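You operate a simulated robot arm through the tools that you are given. There is no shell and no other tool.

Carry out the task below with a simulated robot arm. There is one attempt and no reset: what you move stays moved.

Task
Test the stop button on press A's control box, then restart the motor.
Fine: motor on, hit the big red stop button, pull it out, reset, motor on again.

The check looks at the end state, three seconds after you hand in, the way a careful person would. Anything else that was tipped, shoved, dropped, spilled or broken makes it a failure.

Robot
A 7-joint arm with a three-finger gripper, fixed in place. Base frame: the origin is at the foot of the arm, x ahead of it, y to its left, z up. Units: m, degrees, N and s.
With the tool pointing down near the work surface it reaches from about 0.42 to 0.9 m from the base axis. Its first joint turns from -166.0 to 166.0 degrees. Payload 2.69 kg.
The TCP is the grasp point between the finger pads, 0.029 m short of the fingertips. In the tool frame z runs along the fingers and y along their closing line. Largest opening 0.12 m; the body of the gripper starts 0.078 m behind the TCP.
Orientation is that of the tool frame in the base frame, as a unit quaternion [w, x, y, z]. With the fingers straight down and closing along the base's y, the tool's x points along the base's -x, its y along +y and its z along -z.

Tools
- The arm moves only by the tool jog_arm. Its argument "rows" is a list of rows, each a list of 3 entries, a list of its own where there are three numbers: the shift along the tool's x, y, z in m, then the turn, a rotation vector about the tool's x, y, z in rad, then the gripper command, from -1 (fully open) to 1 (shut), values between in proportion. In form: [[[dx, dy, dz], [rx, ry, rz], claw], ...]. A call has 1 to 20 rows; each row shifts and turns the commanded pose from where the row before left it, along the tool's axes as they then stand. Each row takes 0.2 s and may step no farther than 0.05 m and 8.6 degrees from the row before; otherwise, or with a gripper value out of range, the whole call is refused. Where a pose cannot be reached the arm comes as near as it can. A force on the tool above 90 N (or 10 N above the force at the start of the call, whichever is more), or a blocked arm, ends the call early, and 0.2 s more pass. Each finger halts on what it meets, pressing with about 31 N; the grip force reading is that of the motor and also rises with nothing between the fingers. The clock runs only during rows and for 0.2 s after the last one: add rows that do not move to give the fingers time. The reply holds the time, the measured pose of the TCP, the force on the tool along the base axes, the opening and the grip force, in the units named above and with some noise, with the torque about the TCP (base axes, N m) and any sound that the robot's microphone picked up, and new pictures: "views" is both (left out), scene, wrist or none.
- Cameras (640 x 400 px; columns grow to the right, rows downward): "scene" is fixed at [0.4001, 0.5003, 1.4536]; the picture's right is [-0.99, 0.13, 0.00], its down [0.03, 0.24, -0.97] and it looks along [-0.13, -0.96, -0.24] (base axes); focal length 366 px, centre (320, 200). "wrist" rides on the gripper at [0.063, 0, -0.104] in the tool frame; the picture's right is [0.00, 1.00, 0.00], its down [-0.83, 0.00, -0.56] and it looks along [-0.56, 0.00, 0.83] (tool axes); focal length 275 px, centre (320, 200). There is no depth. A picture from a camera that has moved, and an enlarged one, comes with that camera's place and axes in the base frame and with its lens.
- lift_body(by): slides the trunk up (or, below 0, down) by that many m; the arm rides with it, the base frame stays. It gives what a move gives, with no picture.
- close_up(camera, box): a new picture of the part [left, top, right, bottom] of that camera's present view, enlarged. No time passes.
- job_done(): hands the job in; it is judged then, once.

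Nothing tells you positions but the pictures and the camera data. Unless the task says otherwise, let go and move clear before handing in.

The tools are called as name(argument=value, ...) on one line, values as JSON. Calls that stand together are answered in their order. jog_arm: Moves the arm, as the interface text tells. Its arguments: {"type":"object","properties":{"rows":{"type":"array","items":{"type":"array"}},"views":{"type":"string","enum":["both","scene","wrist","none"]}},"required":["rows"]} The other tools are called the same way: lift_body (by) slides the trunk up or down; close_up (camera, box) takes an enlarged picture of a part of a camera's view; job_done () hands the job in.

At the start:

```text
time: 0.0
tool_pos: [0.28, -0.3907, 1.3118]
ee_rot: [0.001, 0.0, 1.0, 0.0]
force: [-0.2, 0.1, 0.4]
ft_torque: [0.0, -0.06, 0.03]
grip_width: 0.1202
gripper_force: 0.1
trunk travel left (down, up): [-0.525, 0.061]
```

scene: 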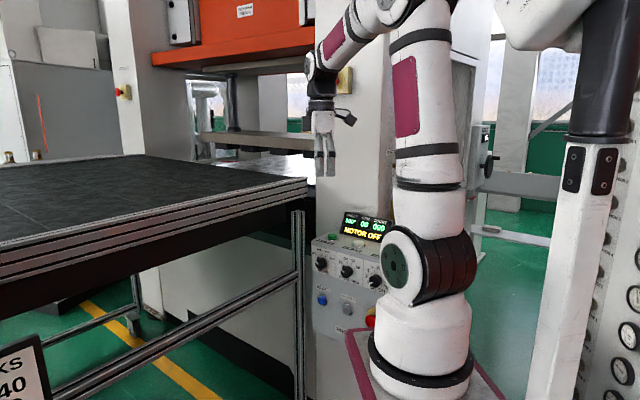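
wrist: 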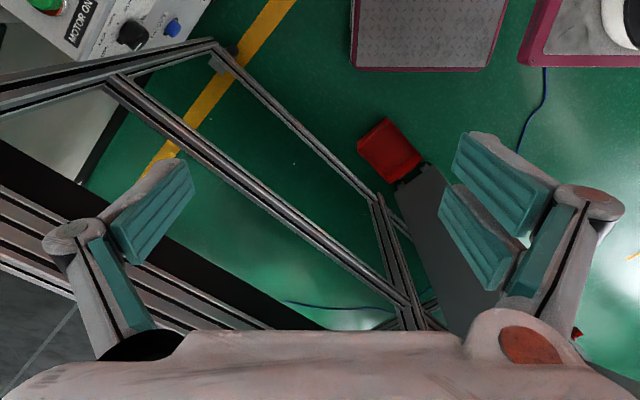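

The scene shows a press with a control box (display reads "MOTOR OFF"), partly hidden behind the arm. I'll take close-ups to find the buttons before moving.

close_up(camera="scene", box=[300, 200, 400, 350])

close_up(camera="scene", box=[0, 0, 320, 200])

close_up(camera="wrist", box=[0, 0, 240, 150])

```text
2.67 times, centred on (350, 275) of scene
camera zoom: at [0.4001, 0.5003, 1.4536], right [-0.99, 0.13, 0.0], down [0.03, 0.24, -0.97], along [-0.13, -0.96, -0.24], focal length 975 px, centre (240, 0)
```

zoom: 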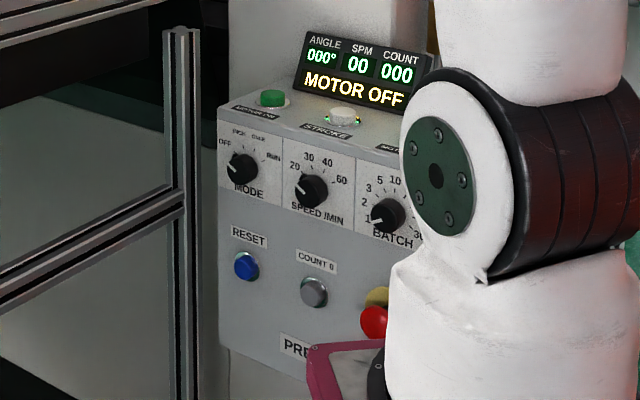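

```text
2.00 times, centred on (160, 100) of scene
camera zoom: at [0.4001, 0.5003, 1.4536], right [-0.99, 0.13, 0.0], down [0.03, 0.24, -0.97], along [-0.13, -0.96, -0.24], focal length 731 px, centre (640, 400)
```

zoom: 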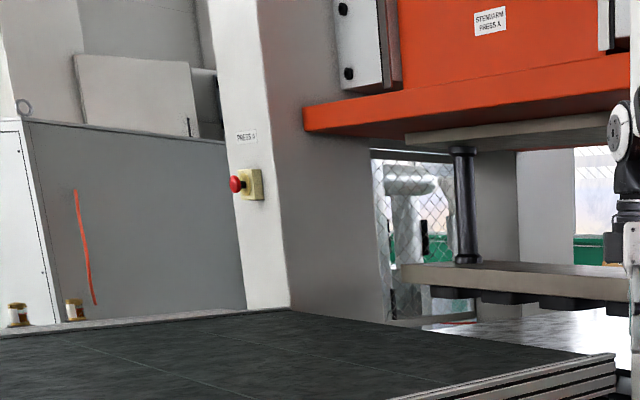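

```text
2.67 times, centred on (120, 75) of wrist
camera zoom: at [0.2161, -0.3922, 1.4168], right [0.0, 1.0, 0.0], down [0.83, 0.0, 0.56], along [0.56, 0.0, -0.83], focal length 734 px, centre (853, 533)
```

zoom: 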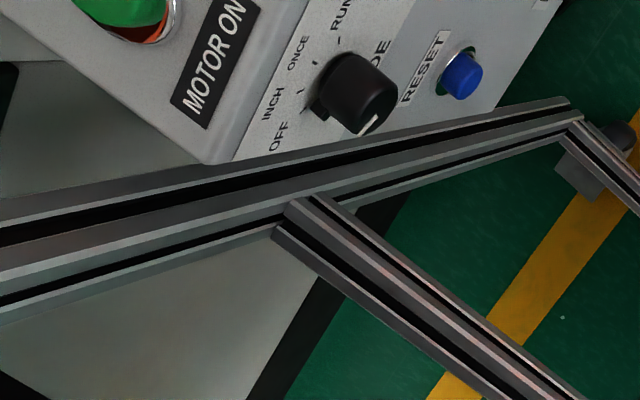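

The box is partly hidden by the robot in this view. I'll look at the rest of the surroundings for other boxes or obstacles before moving.

close_up(camera="scene", box=[280, 0, 640, 225])

close_up(camera="scene", box=[280, 200, 600, 400])

close_up(camera="wrist", box=[0, 0, 120, 75])

close_up(camera="wrist", box=[320, 0, 640, 200])

```text
1.78 times, centred on (460, 112) of scene
camera zoom: at [0.4001, 0.5003, 1.4536], right [-0.99, 0.13, 0.0], down [0.03, 0.24, -0.97], along [-0.13, -0.96, -0.24], focal length 650 px, centre (71, 356)
```

zoom: 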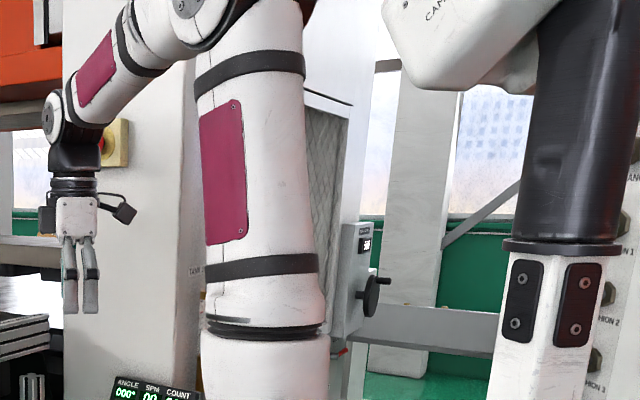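

```text
2.00 times, centred on (440, 300) of scene
camera zoom: at [0.4001, 0.5003, 1.4536], right [-0.99, 0.13, 0.0], down [0.03, 0.24, -0.97], along [-0.13, -0.96, -0.24], focal length 731 px, centre (80, 0)
```

zoom: 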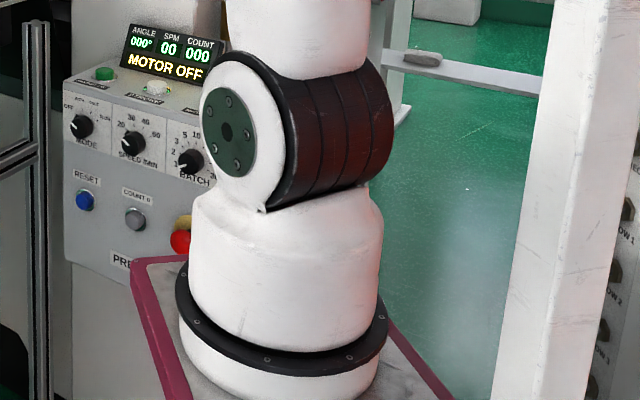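

```text
5.33 times, centred on (60, 38) of wrist
camera zoom: at [0.2161, -0.3922, 1.4168], right [0.0, 1.0, 0.0], down [0.83, 0.0, 0.56], along [0.56, 0.0, -0.83], focal length 1468 px, centre (1707, 1067)
```

zoom: 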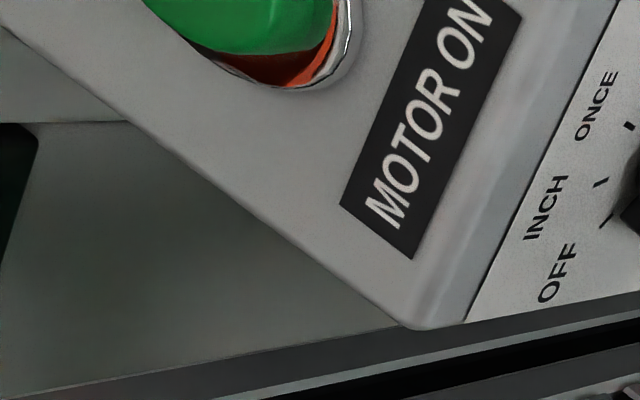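

```text
2.00 times, centred on (480, 100) of wrist
camera zoom: at [0.2161, -0.3922, 1.4168], right [0.0, 1.0, 0.0], down [0.83, 0.0, 0.56], along [0.56, 0.0, -0.83], focal length 551 px, centre (0, 400)
```

zoom: 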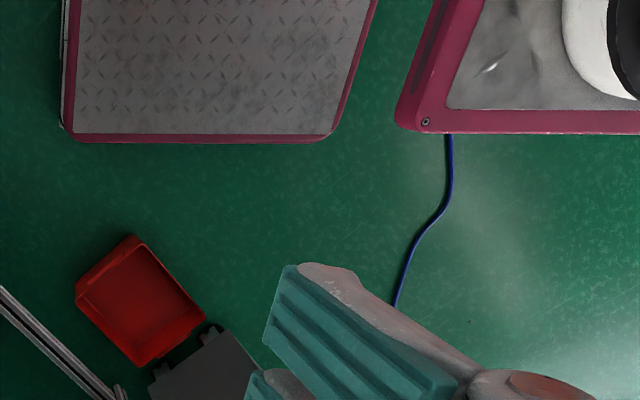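

The control box sits at roughly (0.17, -0.62, 0.75–1.0), turned about 45° with its face toward +x+y. The table corner post is near (0.32, -0.85). I'll turn the tool so it points at the panel and the wrist camera can see it.

jog_arm(rows=[[[0, 0, 0], [0, 0, -0.131], -1], [[0, 0, 0], [0, 0, -0.131], -1], [[0, 0, 0], [0, 0, -0.131], -1], [[0, 0, 0], [0, 0, -0.131], -1], [[0, 0, 0], [0, 0, -0.131], -1], [[0, 0, 0], [0, 0, -0.131], -1]], views="both")

```text
time: 1.4
tool_pos: [0.2796, -0.3917, 1.3117]
ee_rot: [0.0, -0.384, 0.923, -0.001]
force: [-0.9, 0.2, 0.0]
ft_torque: [0.0, -0.02, -0.02]
grip_width: 0.12
gripper_force: 0.0
trunk travel left (down, up): [-0.525, 0.061]
camera wrist: at [0.2348, -0.4369, 1.417], right [-0.71, 0.7, 0.0], down [0.58, 0.59, 0.56], along [0.39, 0.4, -0.83], focal length 275 px, centre (320, 200)
```

scene: 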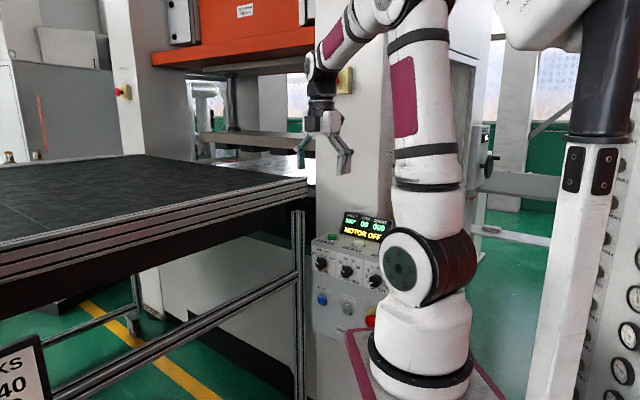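
wrist: 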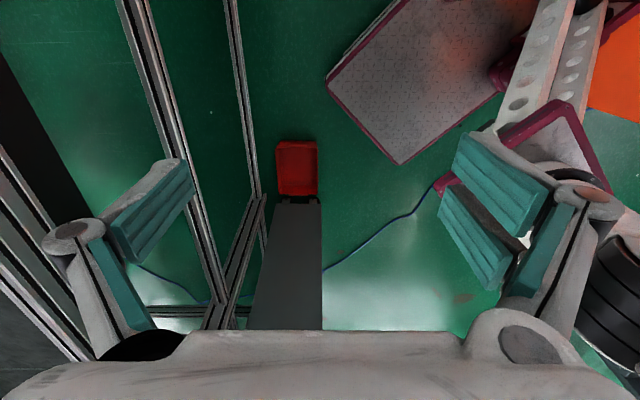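

The yaw worked as planned. Next I'll pitch the tool up to horizontal, facing the panel.

jog_arm(rows=[[[0, 0, 0], [0, 0.1428, 0], -1], [[0, 0, 0], [0, 0.1428, 0], -1], [[0, 0, 0], [0, 0.1428, 0], -1], [[0, 0, 0], [0, 0.1428, 0], -1], [[0, 0, 0], [0, 0.1428, 0], -1], [[0, 0, 0], [0, 0.1428, 0], -1]], views="both")

```text
time: 2.8
tool_pos: [0.2808, -0.3919, 1.3114]
ee_rot: [-0.384, -0.349, 0.84, -0.16]
force: [0.3, -0.5, 0.5]
ft_torque: [0.01, -0.02, 0.0]
grip_width: 0.1199
gripper_force: 0.0
trunk travel left (down, up): [-0.525, 0.061]
camera wrist: at [0.306, -0.3655, 1.4285], right [-0.71, 0.7, 0.0], down [0.68, 0.68, -0.27], along [-0.19, -0.19, -0.96], focal length 275 px, centre (320, 200)
```

scene: 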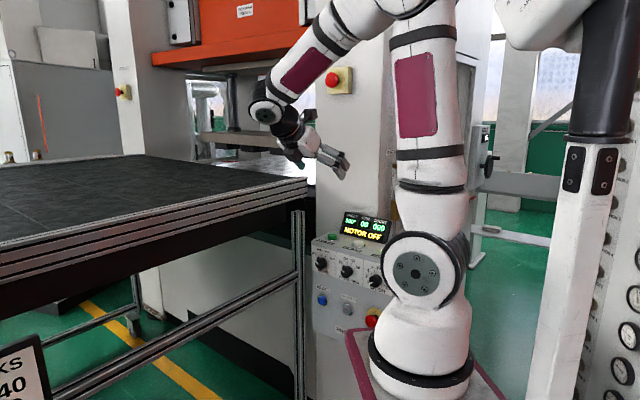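
wrist: 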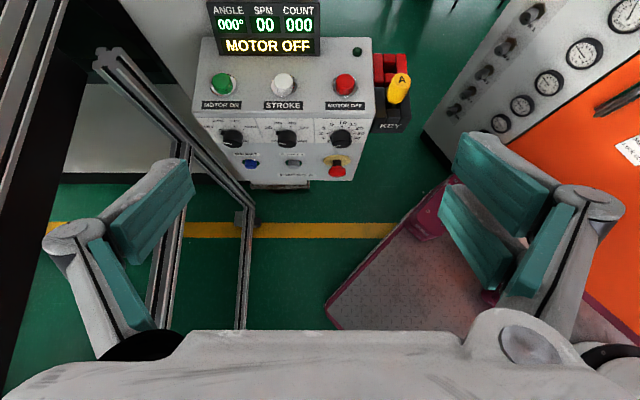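

Now the panel is clearly visible. I'll zoom in on the details.

close_up(camera="wrist", box=[180, 0, 420, 150])

close_up(camera="wrist", box=[190, 110, 370, 200])

close_up(camera="scene", box=[300, 200, 400, 350])

```text
2.67 times, centred on (300, 75) of wrist
camera zoom: at [0.306, -0.3655, 1.4285], right [-0.71, 0.7, 0.0], down [0.68, 0.68, -0.27], along [-0.19, -0.19, -0.96], focal length 734 px, centre (373, 533)
```

zoom: 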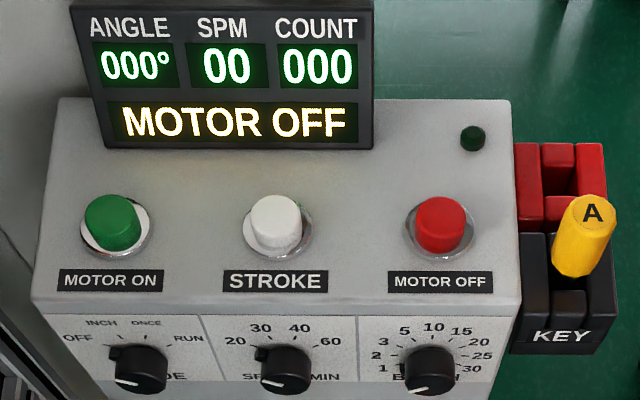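

```text
3.56 times, centred on (280, 155) of wrist
camera zoom: at [0.306, -0.3655, 1.4285], right [-0.71, 0.7, 0.0], down [0.68, 0.68, -0.27], along [-0.19, -0.19, -0.96], focal length 979 px, centre (462, 360)
```

zoom: 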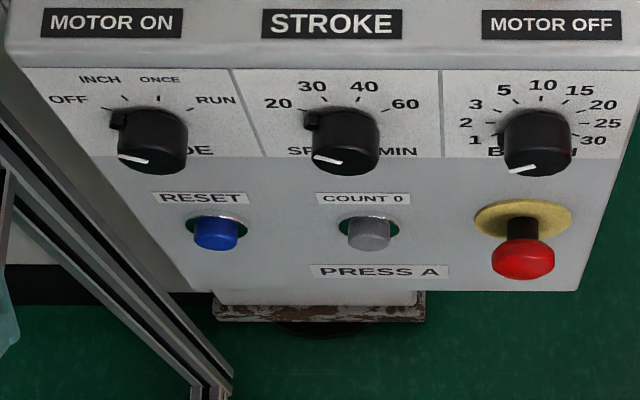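

```text
2.67 times, centred on (350, 275) of scene
camera zoom: at [0.4001, 0.5003, 1.4536], right [-0.99, 0.13, 0.0], down [0.03, 0.24, -0.97], along [-0.13, -0.96, -0.24], focal length 975 px, centre (240, 0)
```

zoom: 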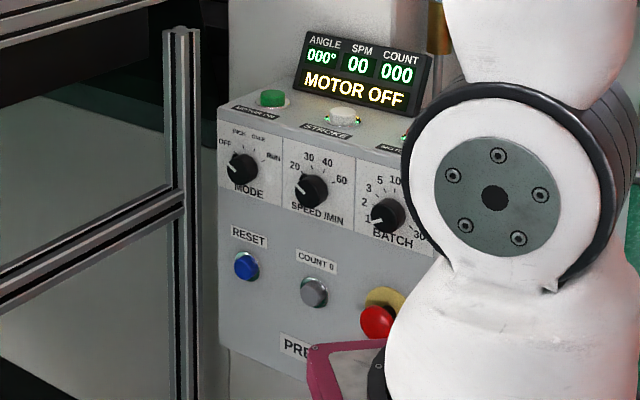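

The box is marked PRESS A. On top it has MOTOR ON (green), STROKE and MOTOR OFF, and on the front RESET (blue), COUNT 0 and the red STOP mushroom, which is out at the moment. MOTOR ON is at about (0.20, -0.71, 1.01), so I'll close the fingers, set a tilt of about 30° and move above it.

jog_arm(rows=[[[0, 0, 0], [0, -0.1111, 0], 1], [[0, 0, 0], [0, -0.1111, 0], 1], [[0, 0, 0], [0, -0.1111, 0], 1], [[0.0155, -0.017, 0.02754], [0, 0, 0], 1], [[0.0155, -0.017, 0.02754], [0, 0, 0], 1], [[0.0155, -0.017, 0.02754], [0, 0, 0], 1], [[0.0155, -0.017, 0.02754], [0, 0, 0], 1], [[0.0155, -0.017, 0.02754], [0, 0, 0], 1], [[0.0155, -0.017, 0.02754], [0, 0, 0], 1], [[0.0155, -0.017, 0.02754], [0, 0, 0], 1]], views="both")

```text
time: 5.0
tool_pos: [0.2291, -0.6087, 1.2014]
ee_rot: [-0.239, -0.371, 0.892, -0.099]
force: [0.5, 0.3, 0.5]
ft_torque: [-0.03, 0.03, 0.04]
grip_width: 0.0
gripper_force: 28.5
trunk travel left (down, up): [-0.525, 0.061]
camera wrist: at [0.2272, -0.6122, 1.3228], right [-0.71, 0.7, 0.0], down [0.7, 0.71, 0.07], along [0.05, 0.05, -1.0], focal length 275 px, centre (320, 200)
```

scene: 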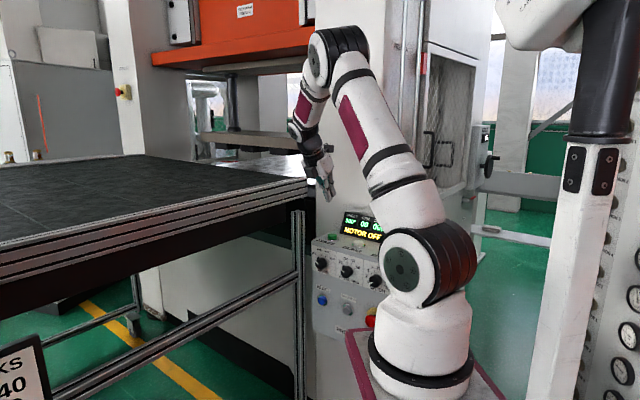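
wrist: 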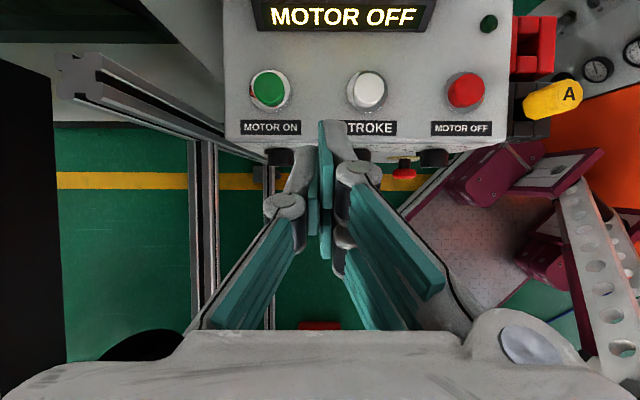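

The fingers are shut and clear of everything, and MOTOR ON is at about (0.20, -0.72). I'll go to roughly 3 cm above it and check.

jog_arm(rows=[[[0.00194, -0.0112, 0.03022], [0, 0, 0], 1], [[0.00194, -0.0112, 0.03022], [0, 0, 0], 1], [[0.00194, -0.0112, 0.03022], [0, 0, 0], 1], [[0.00194, -0.0112, 0.03022], [0, 0, 0], 1], [[0.00194, -0.0112, 0.03022], [0, 0, 0], 1], [[0, 0, 0], [0, 0, 0], 1]], views="both")

```text
time: 6.4
tool_pos: [0.2114, -0.708, 1.0758]
ee_rot: [-0.238, -0.37, 0.892, -0.1]
force: [0.1, 0.2, 0.2]
ft_torque: [-0.04, -0.01, -0.02]
grip_width: 0.0001
gripper_force: 28.4
trunk travel left (down, up): [-0.525, 0.061]
camera wrist: at [0.2084, -0.711, 1.1972], right [-0.71, 0.7, 0.0], down [0.7, 0.71, 0.07], along [0.04, 0.05, -1.0], focal length 275 px, centre (320, 200)
```

scene: 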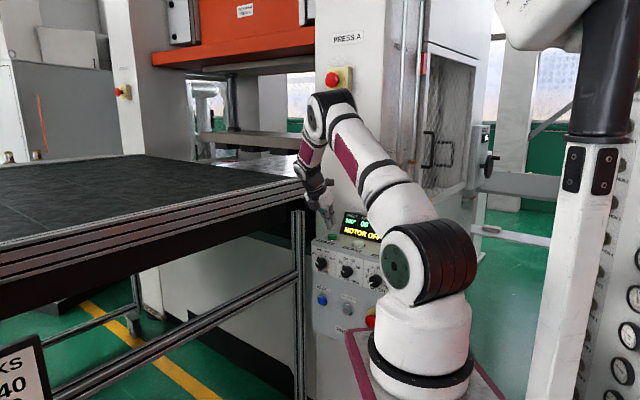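
wrist: 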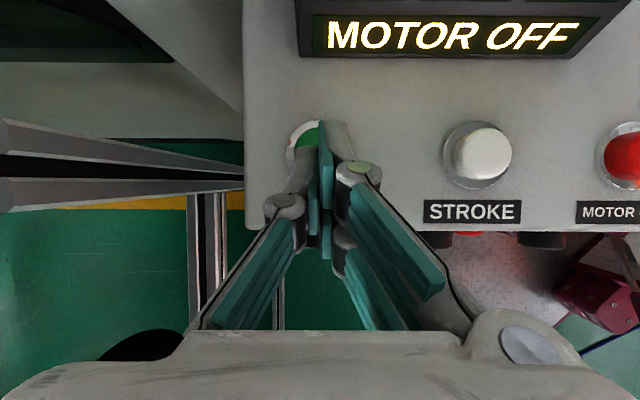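

close_up(camera="scene", box=[290, 150, 400, 270])

close_up(camera="wrist", box=[240, 80, 400, 180])

```text
3.33 times, centred on (345, 210) of scene
camera zoom: at [0.4001, 0.5003, 1.4536], right [-0.99, 0.13, 0.0], down [0.03, 0.24, -0.97], along [-0.13, -0.96, -0.24], focal length 1219 px, centre (237, 167)
```

zoom: 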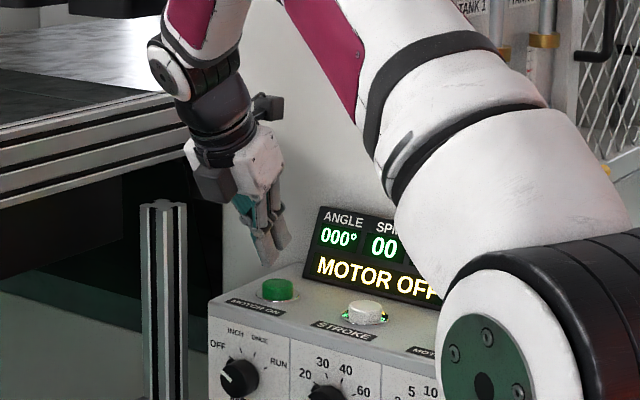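

```text
4.00 times, centred on (320, 130) of wrist
camera zoom: at [0.2084, -0.711, 1.1972], right [-0.71, 0.7, 0.0], down [0.7, 0.71, 0.07], along [0.04, 0.05, -1.0], focal length 1101 px, centre (320, 480)
```

zoom: 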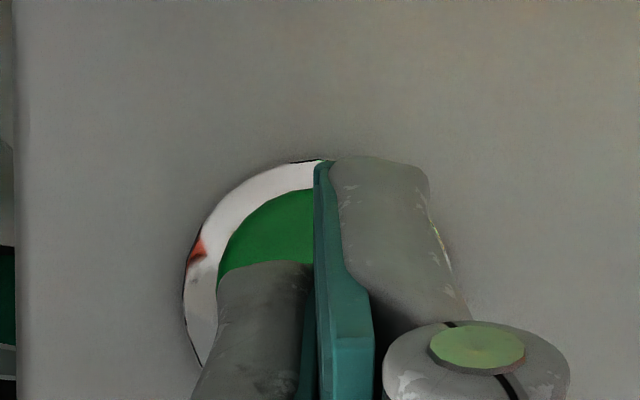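

The fingertips are just above the green button, about 6 mm toward the front. I'll shift slightly and come down in small steps.

jog_arm(rows=[[[-0.00113, 0.0005, 0.00396], [0, 0, 0], 1], [[-0.00113, 0.0005, 0.00396], [0, 0, 0], 1], [[-0.00113, 0.0005, 0.00396], [0, 0, 0], 1], [[-0.00113, 0.0005, 0.00396], [0, 0, 0], 1], [[-0.00113, 0.0005, 0.00396], [0, 0, 0], 1], [[-0.00113, 0.0005, 0.00396], [0, 0, 0], 1]], views="both")

close_up(camera="scene", box=[290, 150, 400, 270])

```text
time: 7.8
tool_pos: [0.2037, -0.7105, 1.0489]
ee_rot: [-0.239, -0.371, 0.892, -0.1]
force: [-0.2, 0.5, 0.4]
ft_torque: [0.04, 0.03, -0.02]
grip_width: 0.0
gripper_force: 28.9
trunk travel left (down, up): [-0.525, 0.061]
camera wrist: at [0.2016, -0.7138, 1.1715], right [-0.71, 0.7, 0.0], down [0.7, 0.71, 0.07], along [0.04, 0.05, -1.0], focal length 275 px, centre (320, 200)
```

scene: 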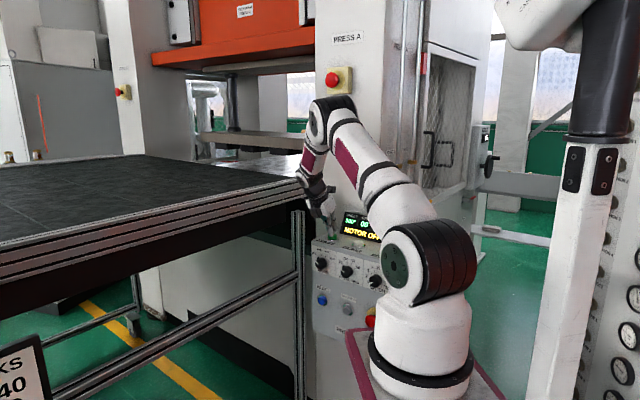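
wrist: 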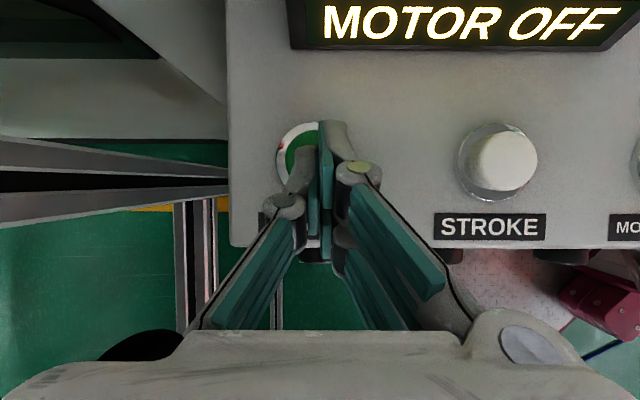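

```text
3.33 times, centred on (345, 210) of scene
camera zoom: at [0.4001, 0.5003, 1.4536], right [-0.99, 0.13, 0.0], down [0.03, 0.24, -0.97], along [-0.13, -0.96, -0.24], focal length 1219 px, centre (237, 167)
```

zoom: 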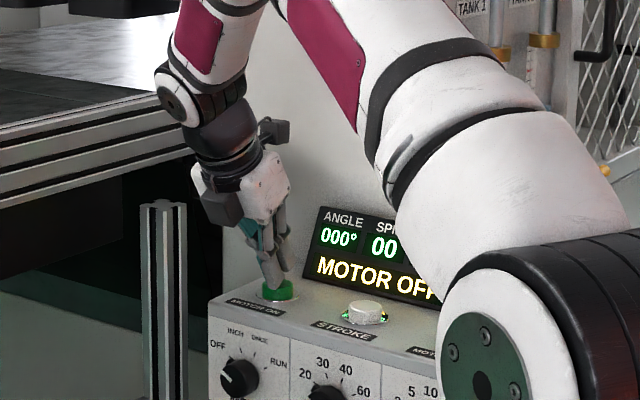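

The fingertips are centred over the button and there's no contact yet. I'll keep going straight down in 2 mm steps.

jog_arm(rows=[[[-0.001, 0, 0.001732], [0, 0, 0], 1], [[-0.001, 0, 0.001732], [0, 0, 0], 1], [[-0.001, 0, 0.001732], [0, 0, 0], 1], [[0, 0, 0], [0, 0, 0], 1]], views="none")

close_up(camera="scene", box=[290, 150, 400, 270])

```text
time: 8.8
tool_pos: [0.2022, -0.7092, 1.0452]
ee_rot: [-0.239, -0.371, 0.892, -0.1]
force: [0.6, 1.4, 0.7]
ft_torque: [0.03, -0.03, 0.02]
grip_width: 0.0
gripper_force: 28.6
trunk travel left (down, up): [-0.525, 0.061]
```

```text
3.33 times, centred on (345, 210) of scene
camera zoom: at [0.4001, 0.5003, 1.4536], right [-0.99, 0.13, 0.0], down [0.03, 0.24, -0.97], along [-0.13, -0.96, -0.24], focal length 1219 px, centre (237, 167)
```

zoom: 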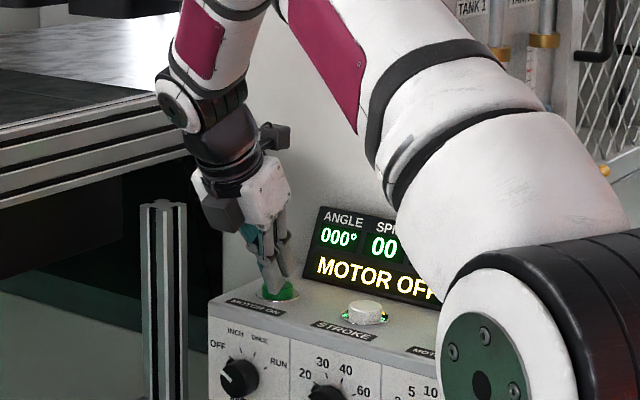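

There's a hint of contact starting. I'll continue down.

jog_arm(rows=[[[-0.001, 0, 0.001732], [0, 0, 0], 1], [[-0.001, 0, 0.001732], [0, 0, 0], 1], [[0, 0, 0], [0, 0, 0], 1]], views="none")

close_up(camera="scene", box=[290, 150, 400, 270])

```text
time: 9.6
tool_pos: [0.2036, -0.7095, 1.0401]
ee_rot: [-0.238, -0.37, 0.893, -0.099]
force: [1.2, 1.3, 2.2]
ft_torque: [0.02, -0.05, -0.01]
grip_width: 0.0
gripper_force: 28.8
trunk travel left (down, up): [-0.525, 0.061]
heard: click
```

```text
3.33 times, centred on (345, 210) of scene
camera zoom: at [0.4001, 0.5003, 1.4536], right [-0.99, 0.13, 0.0], down [0.03, 0.24, -0.97], along [-0.13, -0.96, -0.24], focal length 1219 px, centre (237, 167)
```

zoom: 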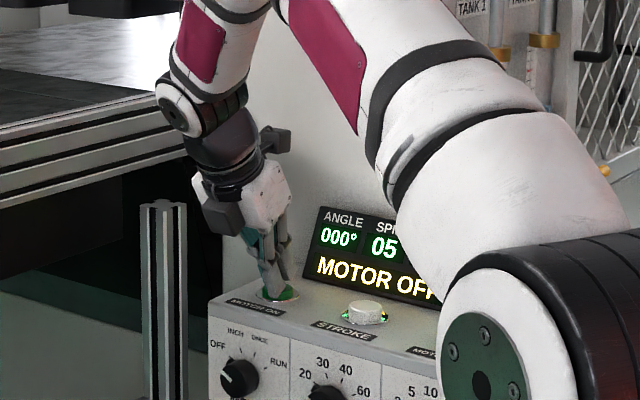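

A click was heard and SPM went to 05, so the motor seems to be starting. I'll raise off the button and read the display.

jog_arm(rows=[[[0.005, 0, -0.00866], [0, 0, 0], 1], [[0.005, 0, -0.00866], [0, 0, 0], 1], [[0.005, 0, -0.00866], [0, 0, 0], 1], [[0.005, 0, -0.00866], [0, 0, 0], 1], [[0.01, 0, -0.01732], [0, 0, 0], 1]], views="both")

close_up(camera="scene", box=[290, 150, 400, 270])

close_up(camera="wrist", box=[220, 0, 540, 200])

```text
time: 10.8
tool_pos: [0.2039, -0.712, 1.1009]
ee_rot: [-0.238, -0.369, 0.893, -0.098]
force: [-0.3, -0.8, 0.0]
ft_torque: [0.03, 0.02, -0.01]
grip_width: 0.0001
gripper_force: 28.6
trunk travel left (down, up): [-0.525, 0.061]
camera wrist: at [0.2016, -0.7152, 1.2226], right [-0.71, 0.7, 0.0], down [0.7, 0.71, 0.07], along [0.05, 0.05, -1.0], focal length 275 px, centre (320, 200)
```

scene: 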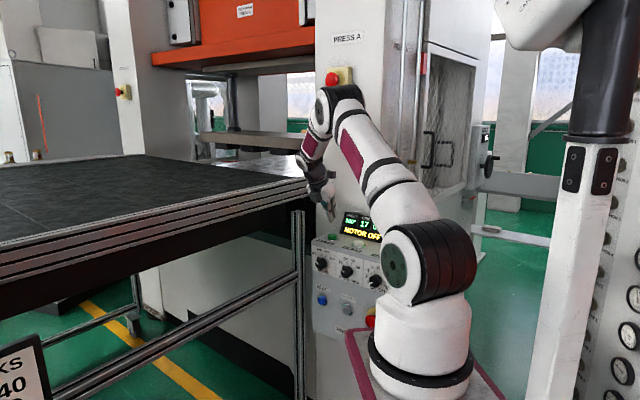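
wrist: 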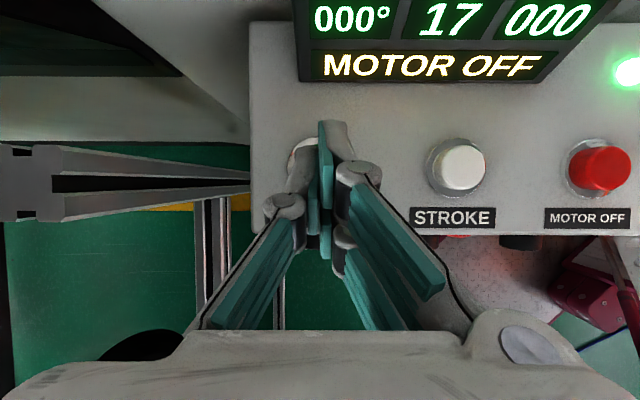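

```text
3.33 times, centred on (345, 210) of scene
camera zoom: at [0.4001, 0.5003, 1.4536], right [-0.99, 0.13, 0.0], down [0.03, 0.24, -0.97], along [-0.13, -0.96, -0.24], focal length 1219 px, centre (237, 167)
```

zoom: 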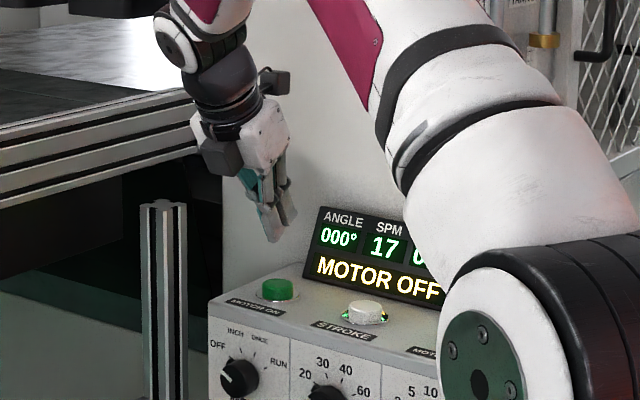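

```text
2.00 times, centred on (380, 100) of wrist
camera zoom: at [0.2016, -0.7152, 1.2226], right [-0.71, 0.7, 0.0], down [0.7, 0.71, 0.07], along [0.05, 0.05, -1.0], focal length 551 px, centre (200, 400)
```

zoom: 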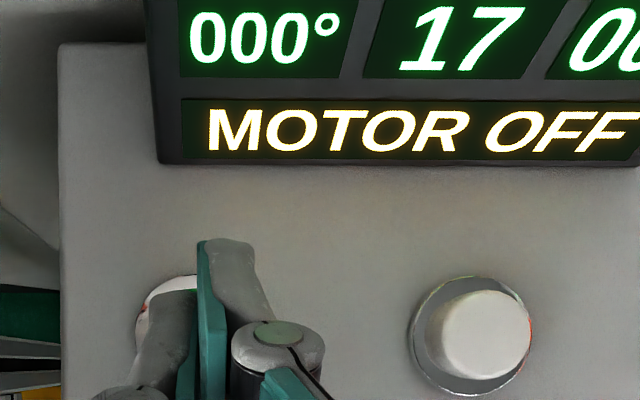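

SPM has climbed to 17 and the green lamp is lit, although the text hasn't changed yet. I'll move further up and wait a little to see if it finishes starting.

jog_arm(rows=[[[0.01, 0, -0.01732], [0, 0, 0], 1], [[0.01, 0, -0.01732], [0, 0, 0], 1], [[0.01, 0, -0.01732], [0, 0, 0], 1], [[0.01, 0, -0.01732], [0, 0, 0], 1], [[0, 0, 0], [0, 0, 0], 1], [[0, 0, 0], [0, 0, 0], 1], [[0, 0, 0], [0, 0, 0], 1], [[0, 0, 0], [0, 0, 0], 1], [[0, 0, 0], [0, 0, 0], 1], [[0, 0, 0], [0, 0, 0], 1]], views="wrist")

close_up(camera="scene", box=[290, 150, 400, 270])

```text
time: 13.0
tool_pos: [0.2031, -0.7103, 1.1788]
ee_rot: [-0.239, -0.37, 0.892, -0.099]
force: [0.4, -0.2, 0.0]
ft_torque: [0.0, -0.01, -0.02]
grip_width: 0.0002
gripper_force: 28.6
trunk travel left (down, up): [-0.525, 0.061]
camera wrist: at [0.2013, -0.7133, 1.3007], right [-0.71, 0.7, 0.0], down [0.7, 0.71, 0.07], along [0.04, 0.05, -1.0], focal length 275 px, centre (320, 200)
```

wrist: 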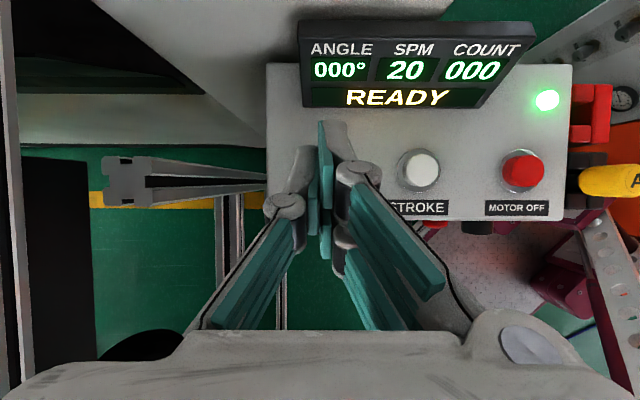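

```text
3.33 times, centred on (345, 210) of scene
camera zoom: at [0.4001, 0.5003, 1.4536], right [-0.99, 0.13, 0.0], down [0.03, 0.24, -0.97], along [-0.13, -0.96, -0.24], focal length 1219 px, centre (237, 167)
```

zoom: 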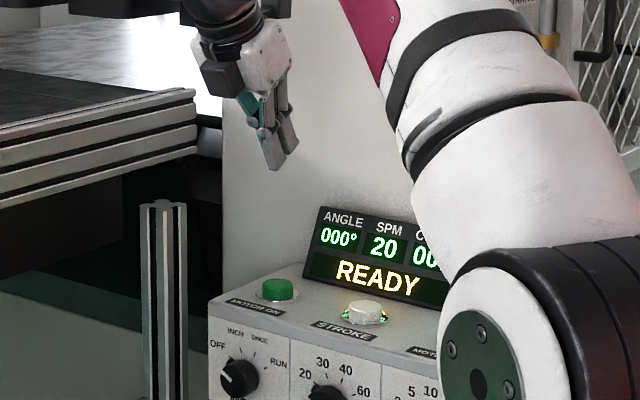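

The display says READY with SPM at 20, so the motor is on. Next is the stop button. I'll back away to the front of the panel and re-tilt, then lower the trunk so the arm can work at about 0.8 m height.

jog_arm(rows=[[[-0.01972, 0.01889, -0.02807], [0, 0, 0], 1], [[-0.01972, 0.01889, -0.02807], [0, 0, 0], 1], [[-0.01972, 0.01889, -0.02807], [0, 0, 0], 1], [[-0.01972, 0.01889, -0.02807], [0, 0, 0], 1], [[-0.01972, 0.01889, -0.02807], [0, 0, 0], 1], [[-0.01972, 0.01889, -0.02807], [0, 0, 0], 1], [[-0.01972, 0.01889, -0.02807], [0, 0, 0], 1], [[-0.01972, 0.01889, -0.02807], [0, 0, 0], 1], [[-0.01972, 0.01889, -0.02807], [0, 0, 0], 1], [[0, 0, 0], [0, 0.1111, 0], 1], [[0, 0, 0], [0, 0.1111, 0], 1], [[0, 0, 0], [0, 0.1111, 0], 1]], views="both")

```text
time: 15.6
tool_pos: [0.2811, -0.3932, 1.3102]
ee_rot: [-0.385, -0.348, 0.84, -0.16]
force: [0.4, -0.2, 0.2]
ft_torque: [-0.02, 0.0, 0.01]
grip_width: 0.0
gripper_force: 28.8
trunk travel left (down, up): [-0.525, 0.061]
camera wrist: at [0.3065, -0.3673, 1.4268], right [-0.71, 0.7, 0.0], down [0.68, 0.68, -0.27], along [-0.19, -0.19, -0.96], focal length 275 px, centre (320, 200)
```

scene: 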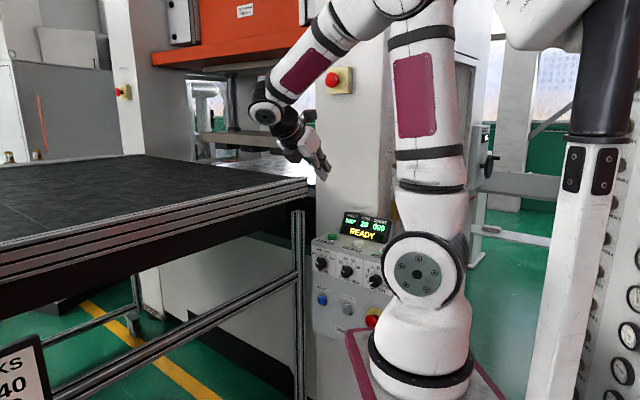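
wrist: 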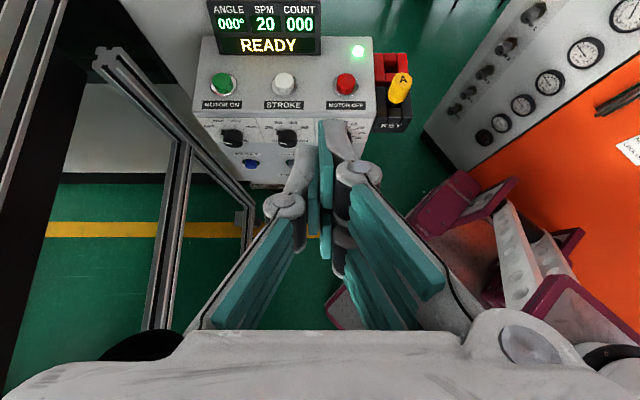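

I'll lower the trunk in two steps, checking after the first.

lift_body(by=-0.2)

close_up(camera="scene", box=[200, 50, 540, 400])

close_up(camera="wrist", box=[0, 0, 640, 400])

```text
time: 17.8
tool_pos: [0.2808, -0.3922, 1.1116]
ee_rot: [-0.384, -0.348, 0.841, -0.158]
force: [0.0, -0.4, -0.6]
ft_torque: [0.01, 0.02, 0.02]
grip_width: 0.0
gripper_force: 28.6
trunk travel left (down, up): [-0.325, 0.261]
```

```text
1.14 times, centred on (370, 225) of scene
camera zoom: at [0.4001, 0.5003, 1.4536], right [-0.99, 0.13, 0.0], down [0.03, 0.24, -0.97], along [-0.13, -0.96, -0.24], focal length 418 px, centre (263, 171)
```

zoom: 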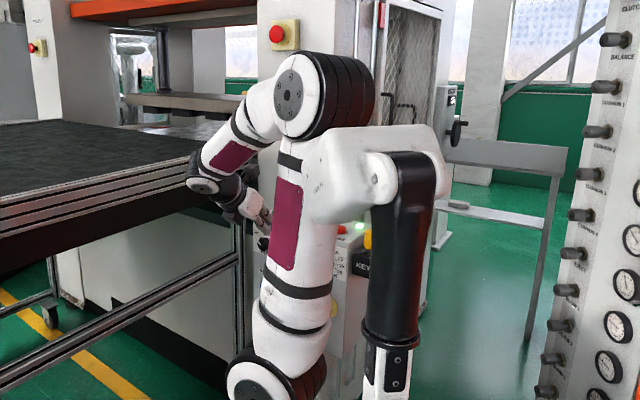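

```text
1.00 times, centred on (320, 200) of wrist (not enlarged: the box is as wide or as high as the picture)
camera zoom: at [0.3068, -0.367, 1.2265], right [-0.71, 0.7, 0.0], down [0.68, 0.69, -0.26], along [-0.19, -0.19, -0.96], focal length 275 px, centre (320, 200)
```

zoom: 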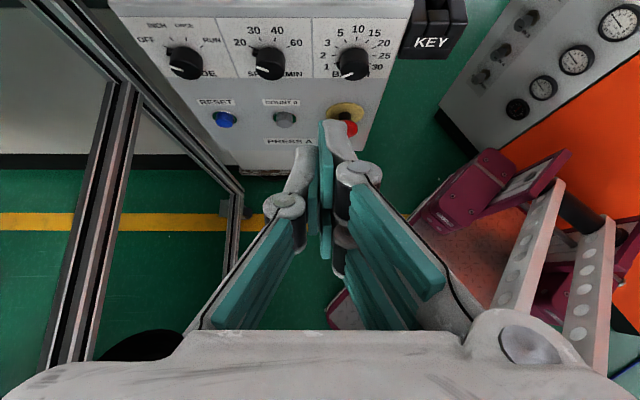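

All clear so far. I'll lower a further 0.22 m so the tool ends up near 0.89 m.

lift_body(by=-0.22)

close_up(camera="scene", box=[200, 50, 540, 400])

close_up(camera="wrist", box=[0, 0, 640, 400])

```text
time: 20.1
tool_pos: [0.2822, -0.3919, 0.8898]
ee_rot: [-0.384, -0.349, 0.84, -0.16]
force: [-0.3, -0.4, -1.0]
ft_torque: [0.02, -0.03, 0.03]
grip_width: 0.0002
gripper_force: 28.6
trunk travel left (down, up): [-0.105, 0.481]
```

```text
1.14 times, centred on (370, 225) of scene
camera zoom: at [0.4001, 0.5003, 1.4536], right [-0.99, 0.13, 0.0], down [0.03, 0.24, -0.97], along [-0.13, -0.96, -0.24], focal length 418 px, centre (263, 171)
```

zoom: 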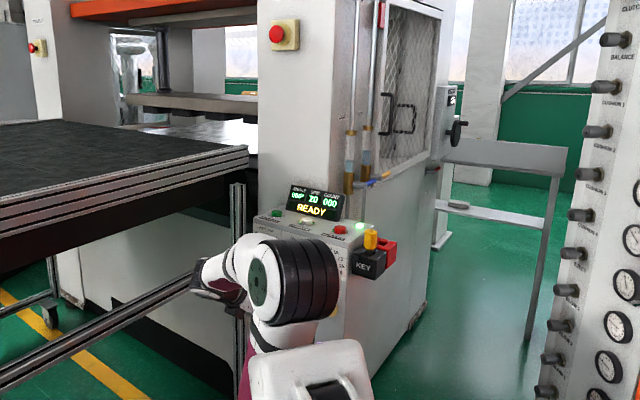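

```text
1.00 times, centred on (320, 200) of wrist (not enlarged: the box is as wide or as high as the picture)
camera zoom: at [0.307, -0.367, 1.0065], right [-0.71, 0.7, 0.0], down [0.68, 0.69, -0.26], along [-0.19, -0.19, -0.96], focal length 275 px, centre (320, 200)
```

zoom: 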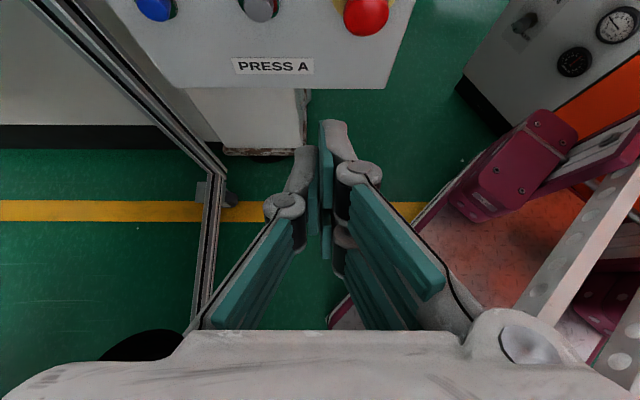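

The display still says READY, and the STOP mushroom is at about u -0.432, n -0.281, z 0.80 in the panel frame, which is base (0.107, -0.505, 0.80). I'll tilt the tool a bit flatter, to about 65°, and look again.

jog_arm(rows=[[[0, 0, 0], [0, 0.1388, 0], 1], [[0, 0, 0], [0, 0.1388, 0], 1], [[0, 0, 0], [0, 0, 0], 1]], views="both")

```text
time: 20.9
tool_pos: [0.281, -0.3929, 0.8899]
ee_rot: [-0.497, -0.323, 0.779, -0.206]
force: [0.2, 0.7, 0.4]
ft_torque: [0.01, 0.03, 0.0]
grip_width: 0.0001
gripper_force: 28.6
trunk travel left (down, up): [-0.105, 0.481]
camera wrist: at [0.3284, -0.3454, 0.9919], right [-0.71, 0.7, 0.0], down [0.6, 0.61, -0.52], along [-0.37, -0.37, -0.85], focal length 275 px, centre (320, 200)
```

scene: 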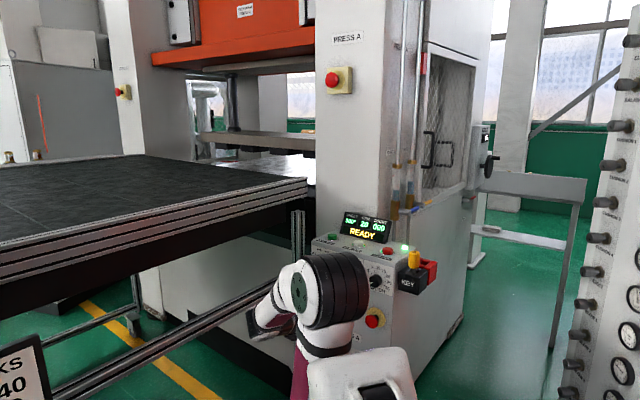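
wrist: 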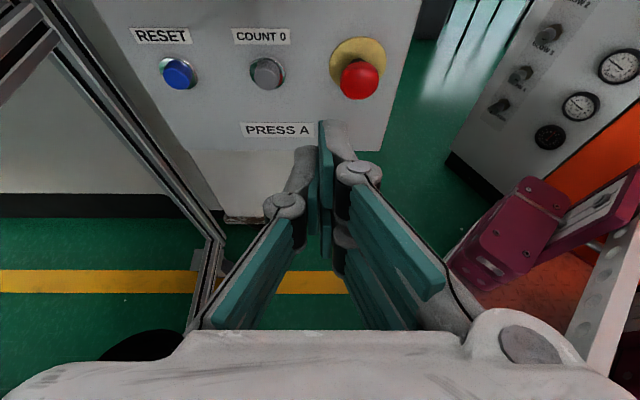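

There's now a good view of RESET, COUNT 0 and STOP. I'll bring the closed fingertips to about 2.5 cm in front of the STOP mushroom.

jog_arm(rows=[[[-0.00378, 0.0089, 0.03068], [0, 0, 0], 1], [[-0.00378, 0.0089, 0.03068], [0, 0, 0], 1], [[-0.00378, 0.0089, 0.03068], [0, 0, 0], 1], [[-0.00378, 0.0089, 0.03068], [0, 0, 0], 1], [[-0.00378, 0.0089, 0.03068], [0, 0, 0], 1], [[0, 0, 0], [0, 0, 0], 1]], views="both")

close_up(camera="scene", box=[310, 220, 430, 350])

close_up(camera="wrist", box=[240, 40, 400, 160])

```text
time: 22.3
tool_pos: [0.1565, -0.4523, 0.8084]
ee_rot: [-0.496, -0.323, 0.779, -0.206]
force: [0.2, -0.6, -0.1]
ft_torque: [-0.01, -0.01, -0.01]
grip_width: 0.0
gripper_force: 28.1
trunk travel left (down, up): [-0.105, 0.481]
camera wrist: at [0.2035, -0.4058, 0.9099], right [-0.71, 0.71, 0.0], down [0.6, 0.61, -0.52], along [-0.37, -0.36, -0.86], focal length 275 px, centre (320, 200)
```

scene: 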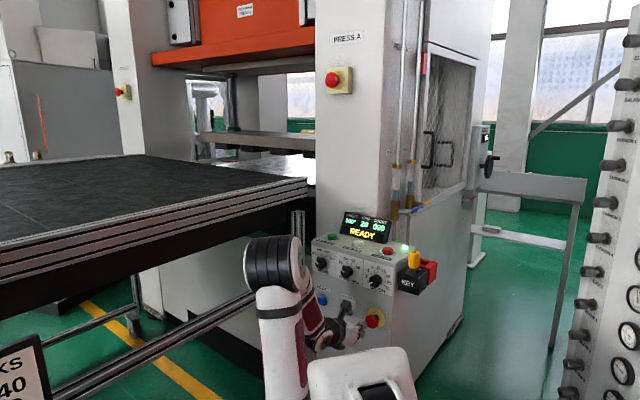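
wrist: 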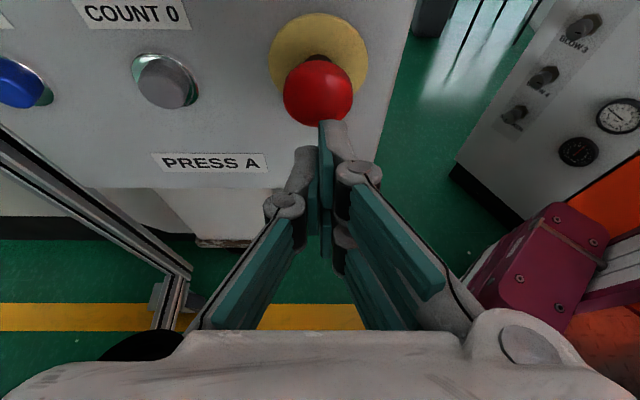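

```text
3.08 times, centred on (370, 285) of scene
camera zoom: at [0.4001, 0.5003, 1.4536], right [-0.99, 0.13, 0.0], down [0.03, 0.24, -0.97], along [-0.13, -0.96, -0.24], focal length 1125 px, centre (166, -62)
```

zoom: 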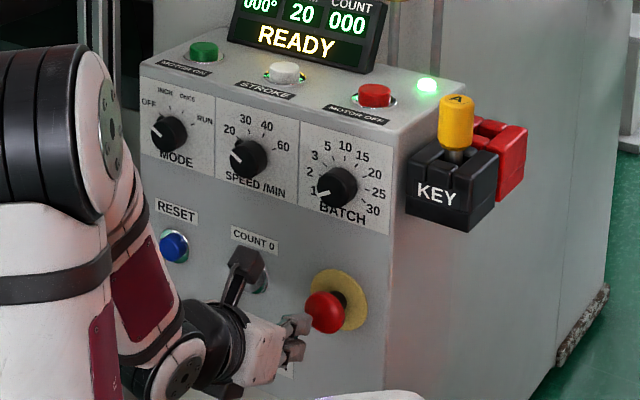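

```text
3.33 times, centred on (320, 100) of wrist
camera zoom: at [0.2035, -0.4058, 0.9099], right [-0.71, 0.71, 0.0], down [0.6, 0.61, -0.52], along [-0.37, -0.36, -0.86], focal length 918 px, centre (320, 533)
```

zoom: 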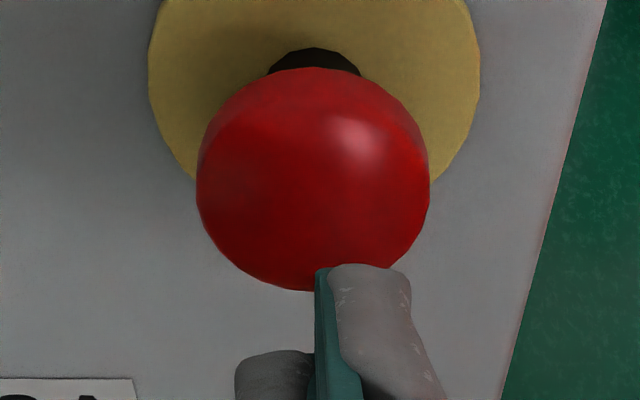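

The fingertips line up with the mushroom's centre. I'll move toward it along the button axis, quickly at first and then in small steps.

jog_arm(rows=[[[0.00211, 0, 0.00453], [0, 0, 0], 1], [[0.00211, 0, 0.00453], [0, 0, 0], 1], [[0.00211, 0, 0.00453], [0, 0, 0], 1], [[0.00211, 0, 0.00453], [0, 0, 0], 1], [[0, 0, 0], [0, 0, 0], 1]], views="wrist")

close_up(camera="scene", box=[310, 220, 430, 350])

```text
time: 23.5
tool_pos: [0.1433, -0.4672, 0.8084]
ee_rot: [-0.496, -0.323, 0.779, -0.206]
force: [0.2, -0.3, -0.6]
ft_torque: [0.03, 0.04, 0.01]
grip_width: 0.0
gripper_force: 28.4
trunk travel left (down, up): [-0.105, 0.481]
camera wrist: at [0.1901, -0.4206, 0.9099], right [-0.71, 0.7, 0.0], down [0.6, 0.61, -0.52], along [-0.37, -0.36, -0.86], focal length 275 px, centre (320, 200)
```

wrist: 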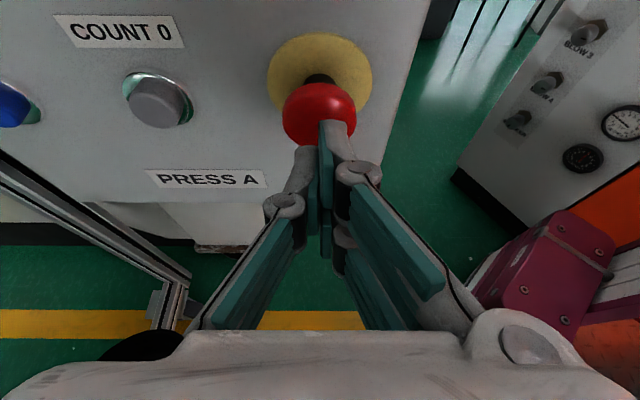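

```text
3.08 times, centred on (370, 285) of scene
camera zoom: at [0.4001, 0.5003, 1.4536], right [-0.99, 0.13, 0.0], down [0.03, 0.24, -0.97], along [-0.13, -0.96, -0.24], focal length 1125 px, centre (166, -62)
```

zoom: 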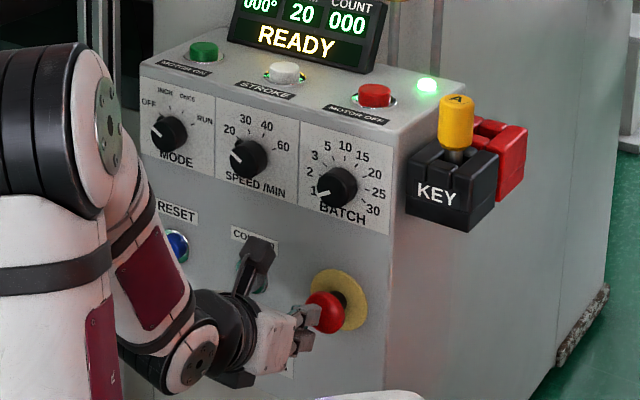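

Nearly touching. I'll advance in 3 mm steps.

jog_arm(rows=[[[0.00127, 0, 0.00272], [0, 0, 0], 1], [[0.00127, 0, 0.00272], [0, 0, 0], 1], [[0, 0, 0], [0, 0, 0], 1]], views="none")

close_up(camera="scene", box=[310, 220, 430, 350])

```text
time: 24.3
tool_pos: [0.1407, -0.4714, 0.8081]
ee_rot: [-0.497, -0.323, 0.779, -0.206]
force: [0.7, 0.4, -0.6]
ft_torque: [-0.02, 0.0, -0.01]
grip_width: 0.0001
gripper_force: 28.7
trunk travel left (down, up): [-0.105, 0.481]
```

```text
3.08 times, centred on (370, 285) of scene
camera zoom: at [0.4001, 0.5003, 1.4536], right [-0.99, 0.13, 0.0], down [0.03, 0.24, -0.97], along [-0.13, -0.96, -0.24], focal length 1125 px, centre (166, -62)
```

zoom: 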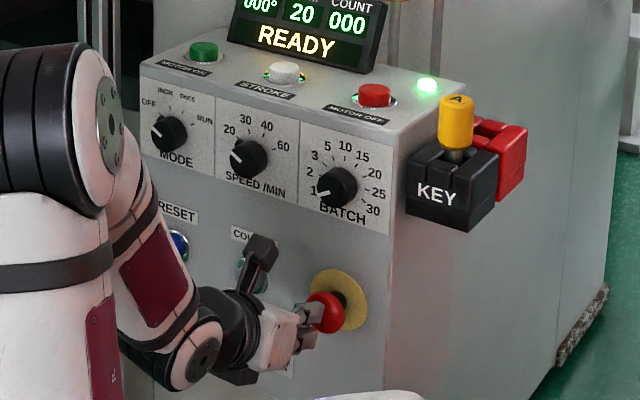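

jog_arm(rows=[[[0.00127, 0, 0.00272], [0, 0, 0], 1], [[0.00127, 0, 0.00272], [0, 0, 0], 1], [[0, 0, 0], [0, 0, 0], 1]], views="none")

close_up(camera="scene", box=[310, 220, 430, 350])

```text
time: 25.1
tool_pos: [0.1349, -0.475, 0.807]
ee_rot: [-0.497, -0.322, 0.779, -0.205]
force: [-0.8, 0.4, -0.6]
ft_torque: [0.02, 0.0, 0.0]
grip_width: 0.0
gripper_force: 29.0
trunk travel left (down, up): [-0.105, 0.481]
```

```text
3.08 times, centred on (370, 285) of scene
camera zoom: at [0.4001, 0.5003, 1.4536], right [-0.99, 0.13, 0.0], down [0.03, 0.24, -0.97], along [-0.13, -0.96, -0.24], focal length 1125 px, centre (166, -62)
```

zoom: 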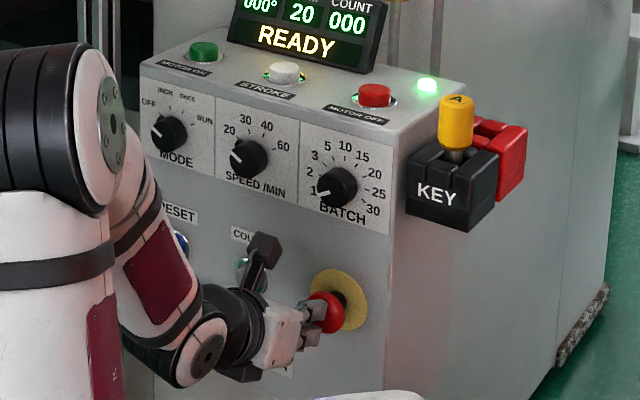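

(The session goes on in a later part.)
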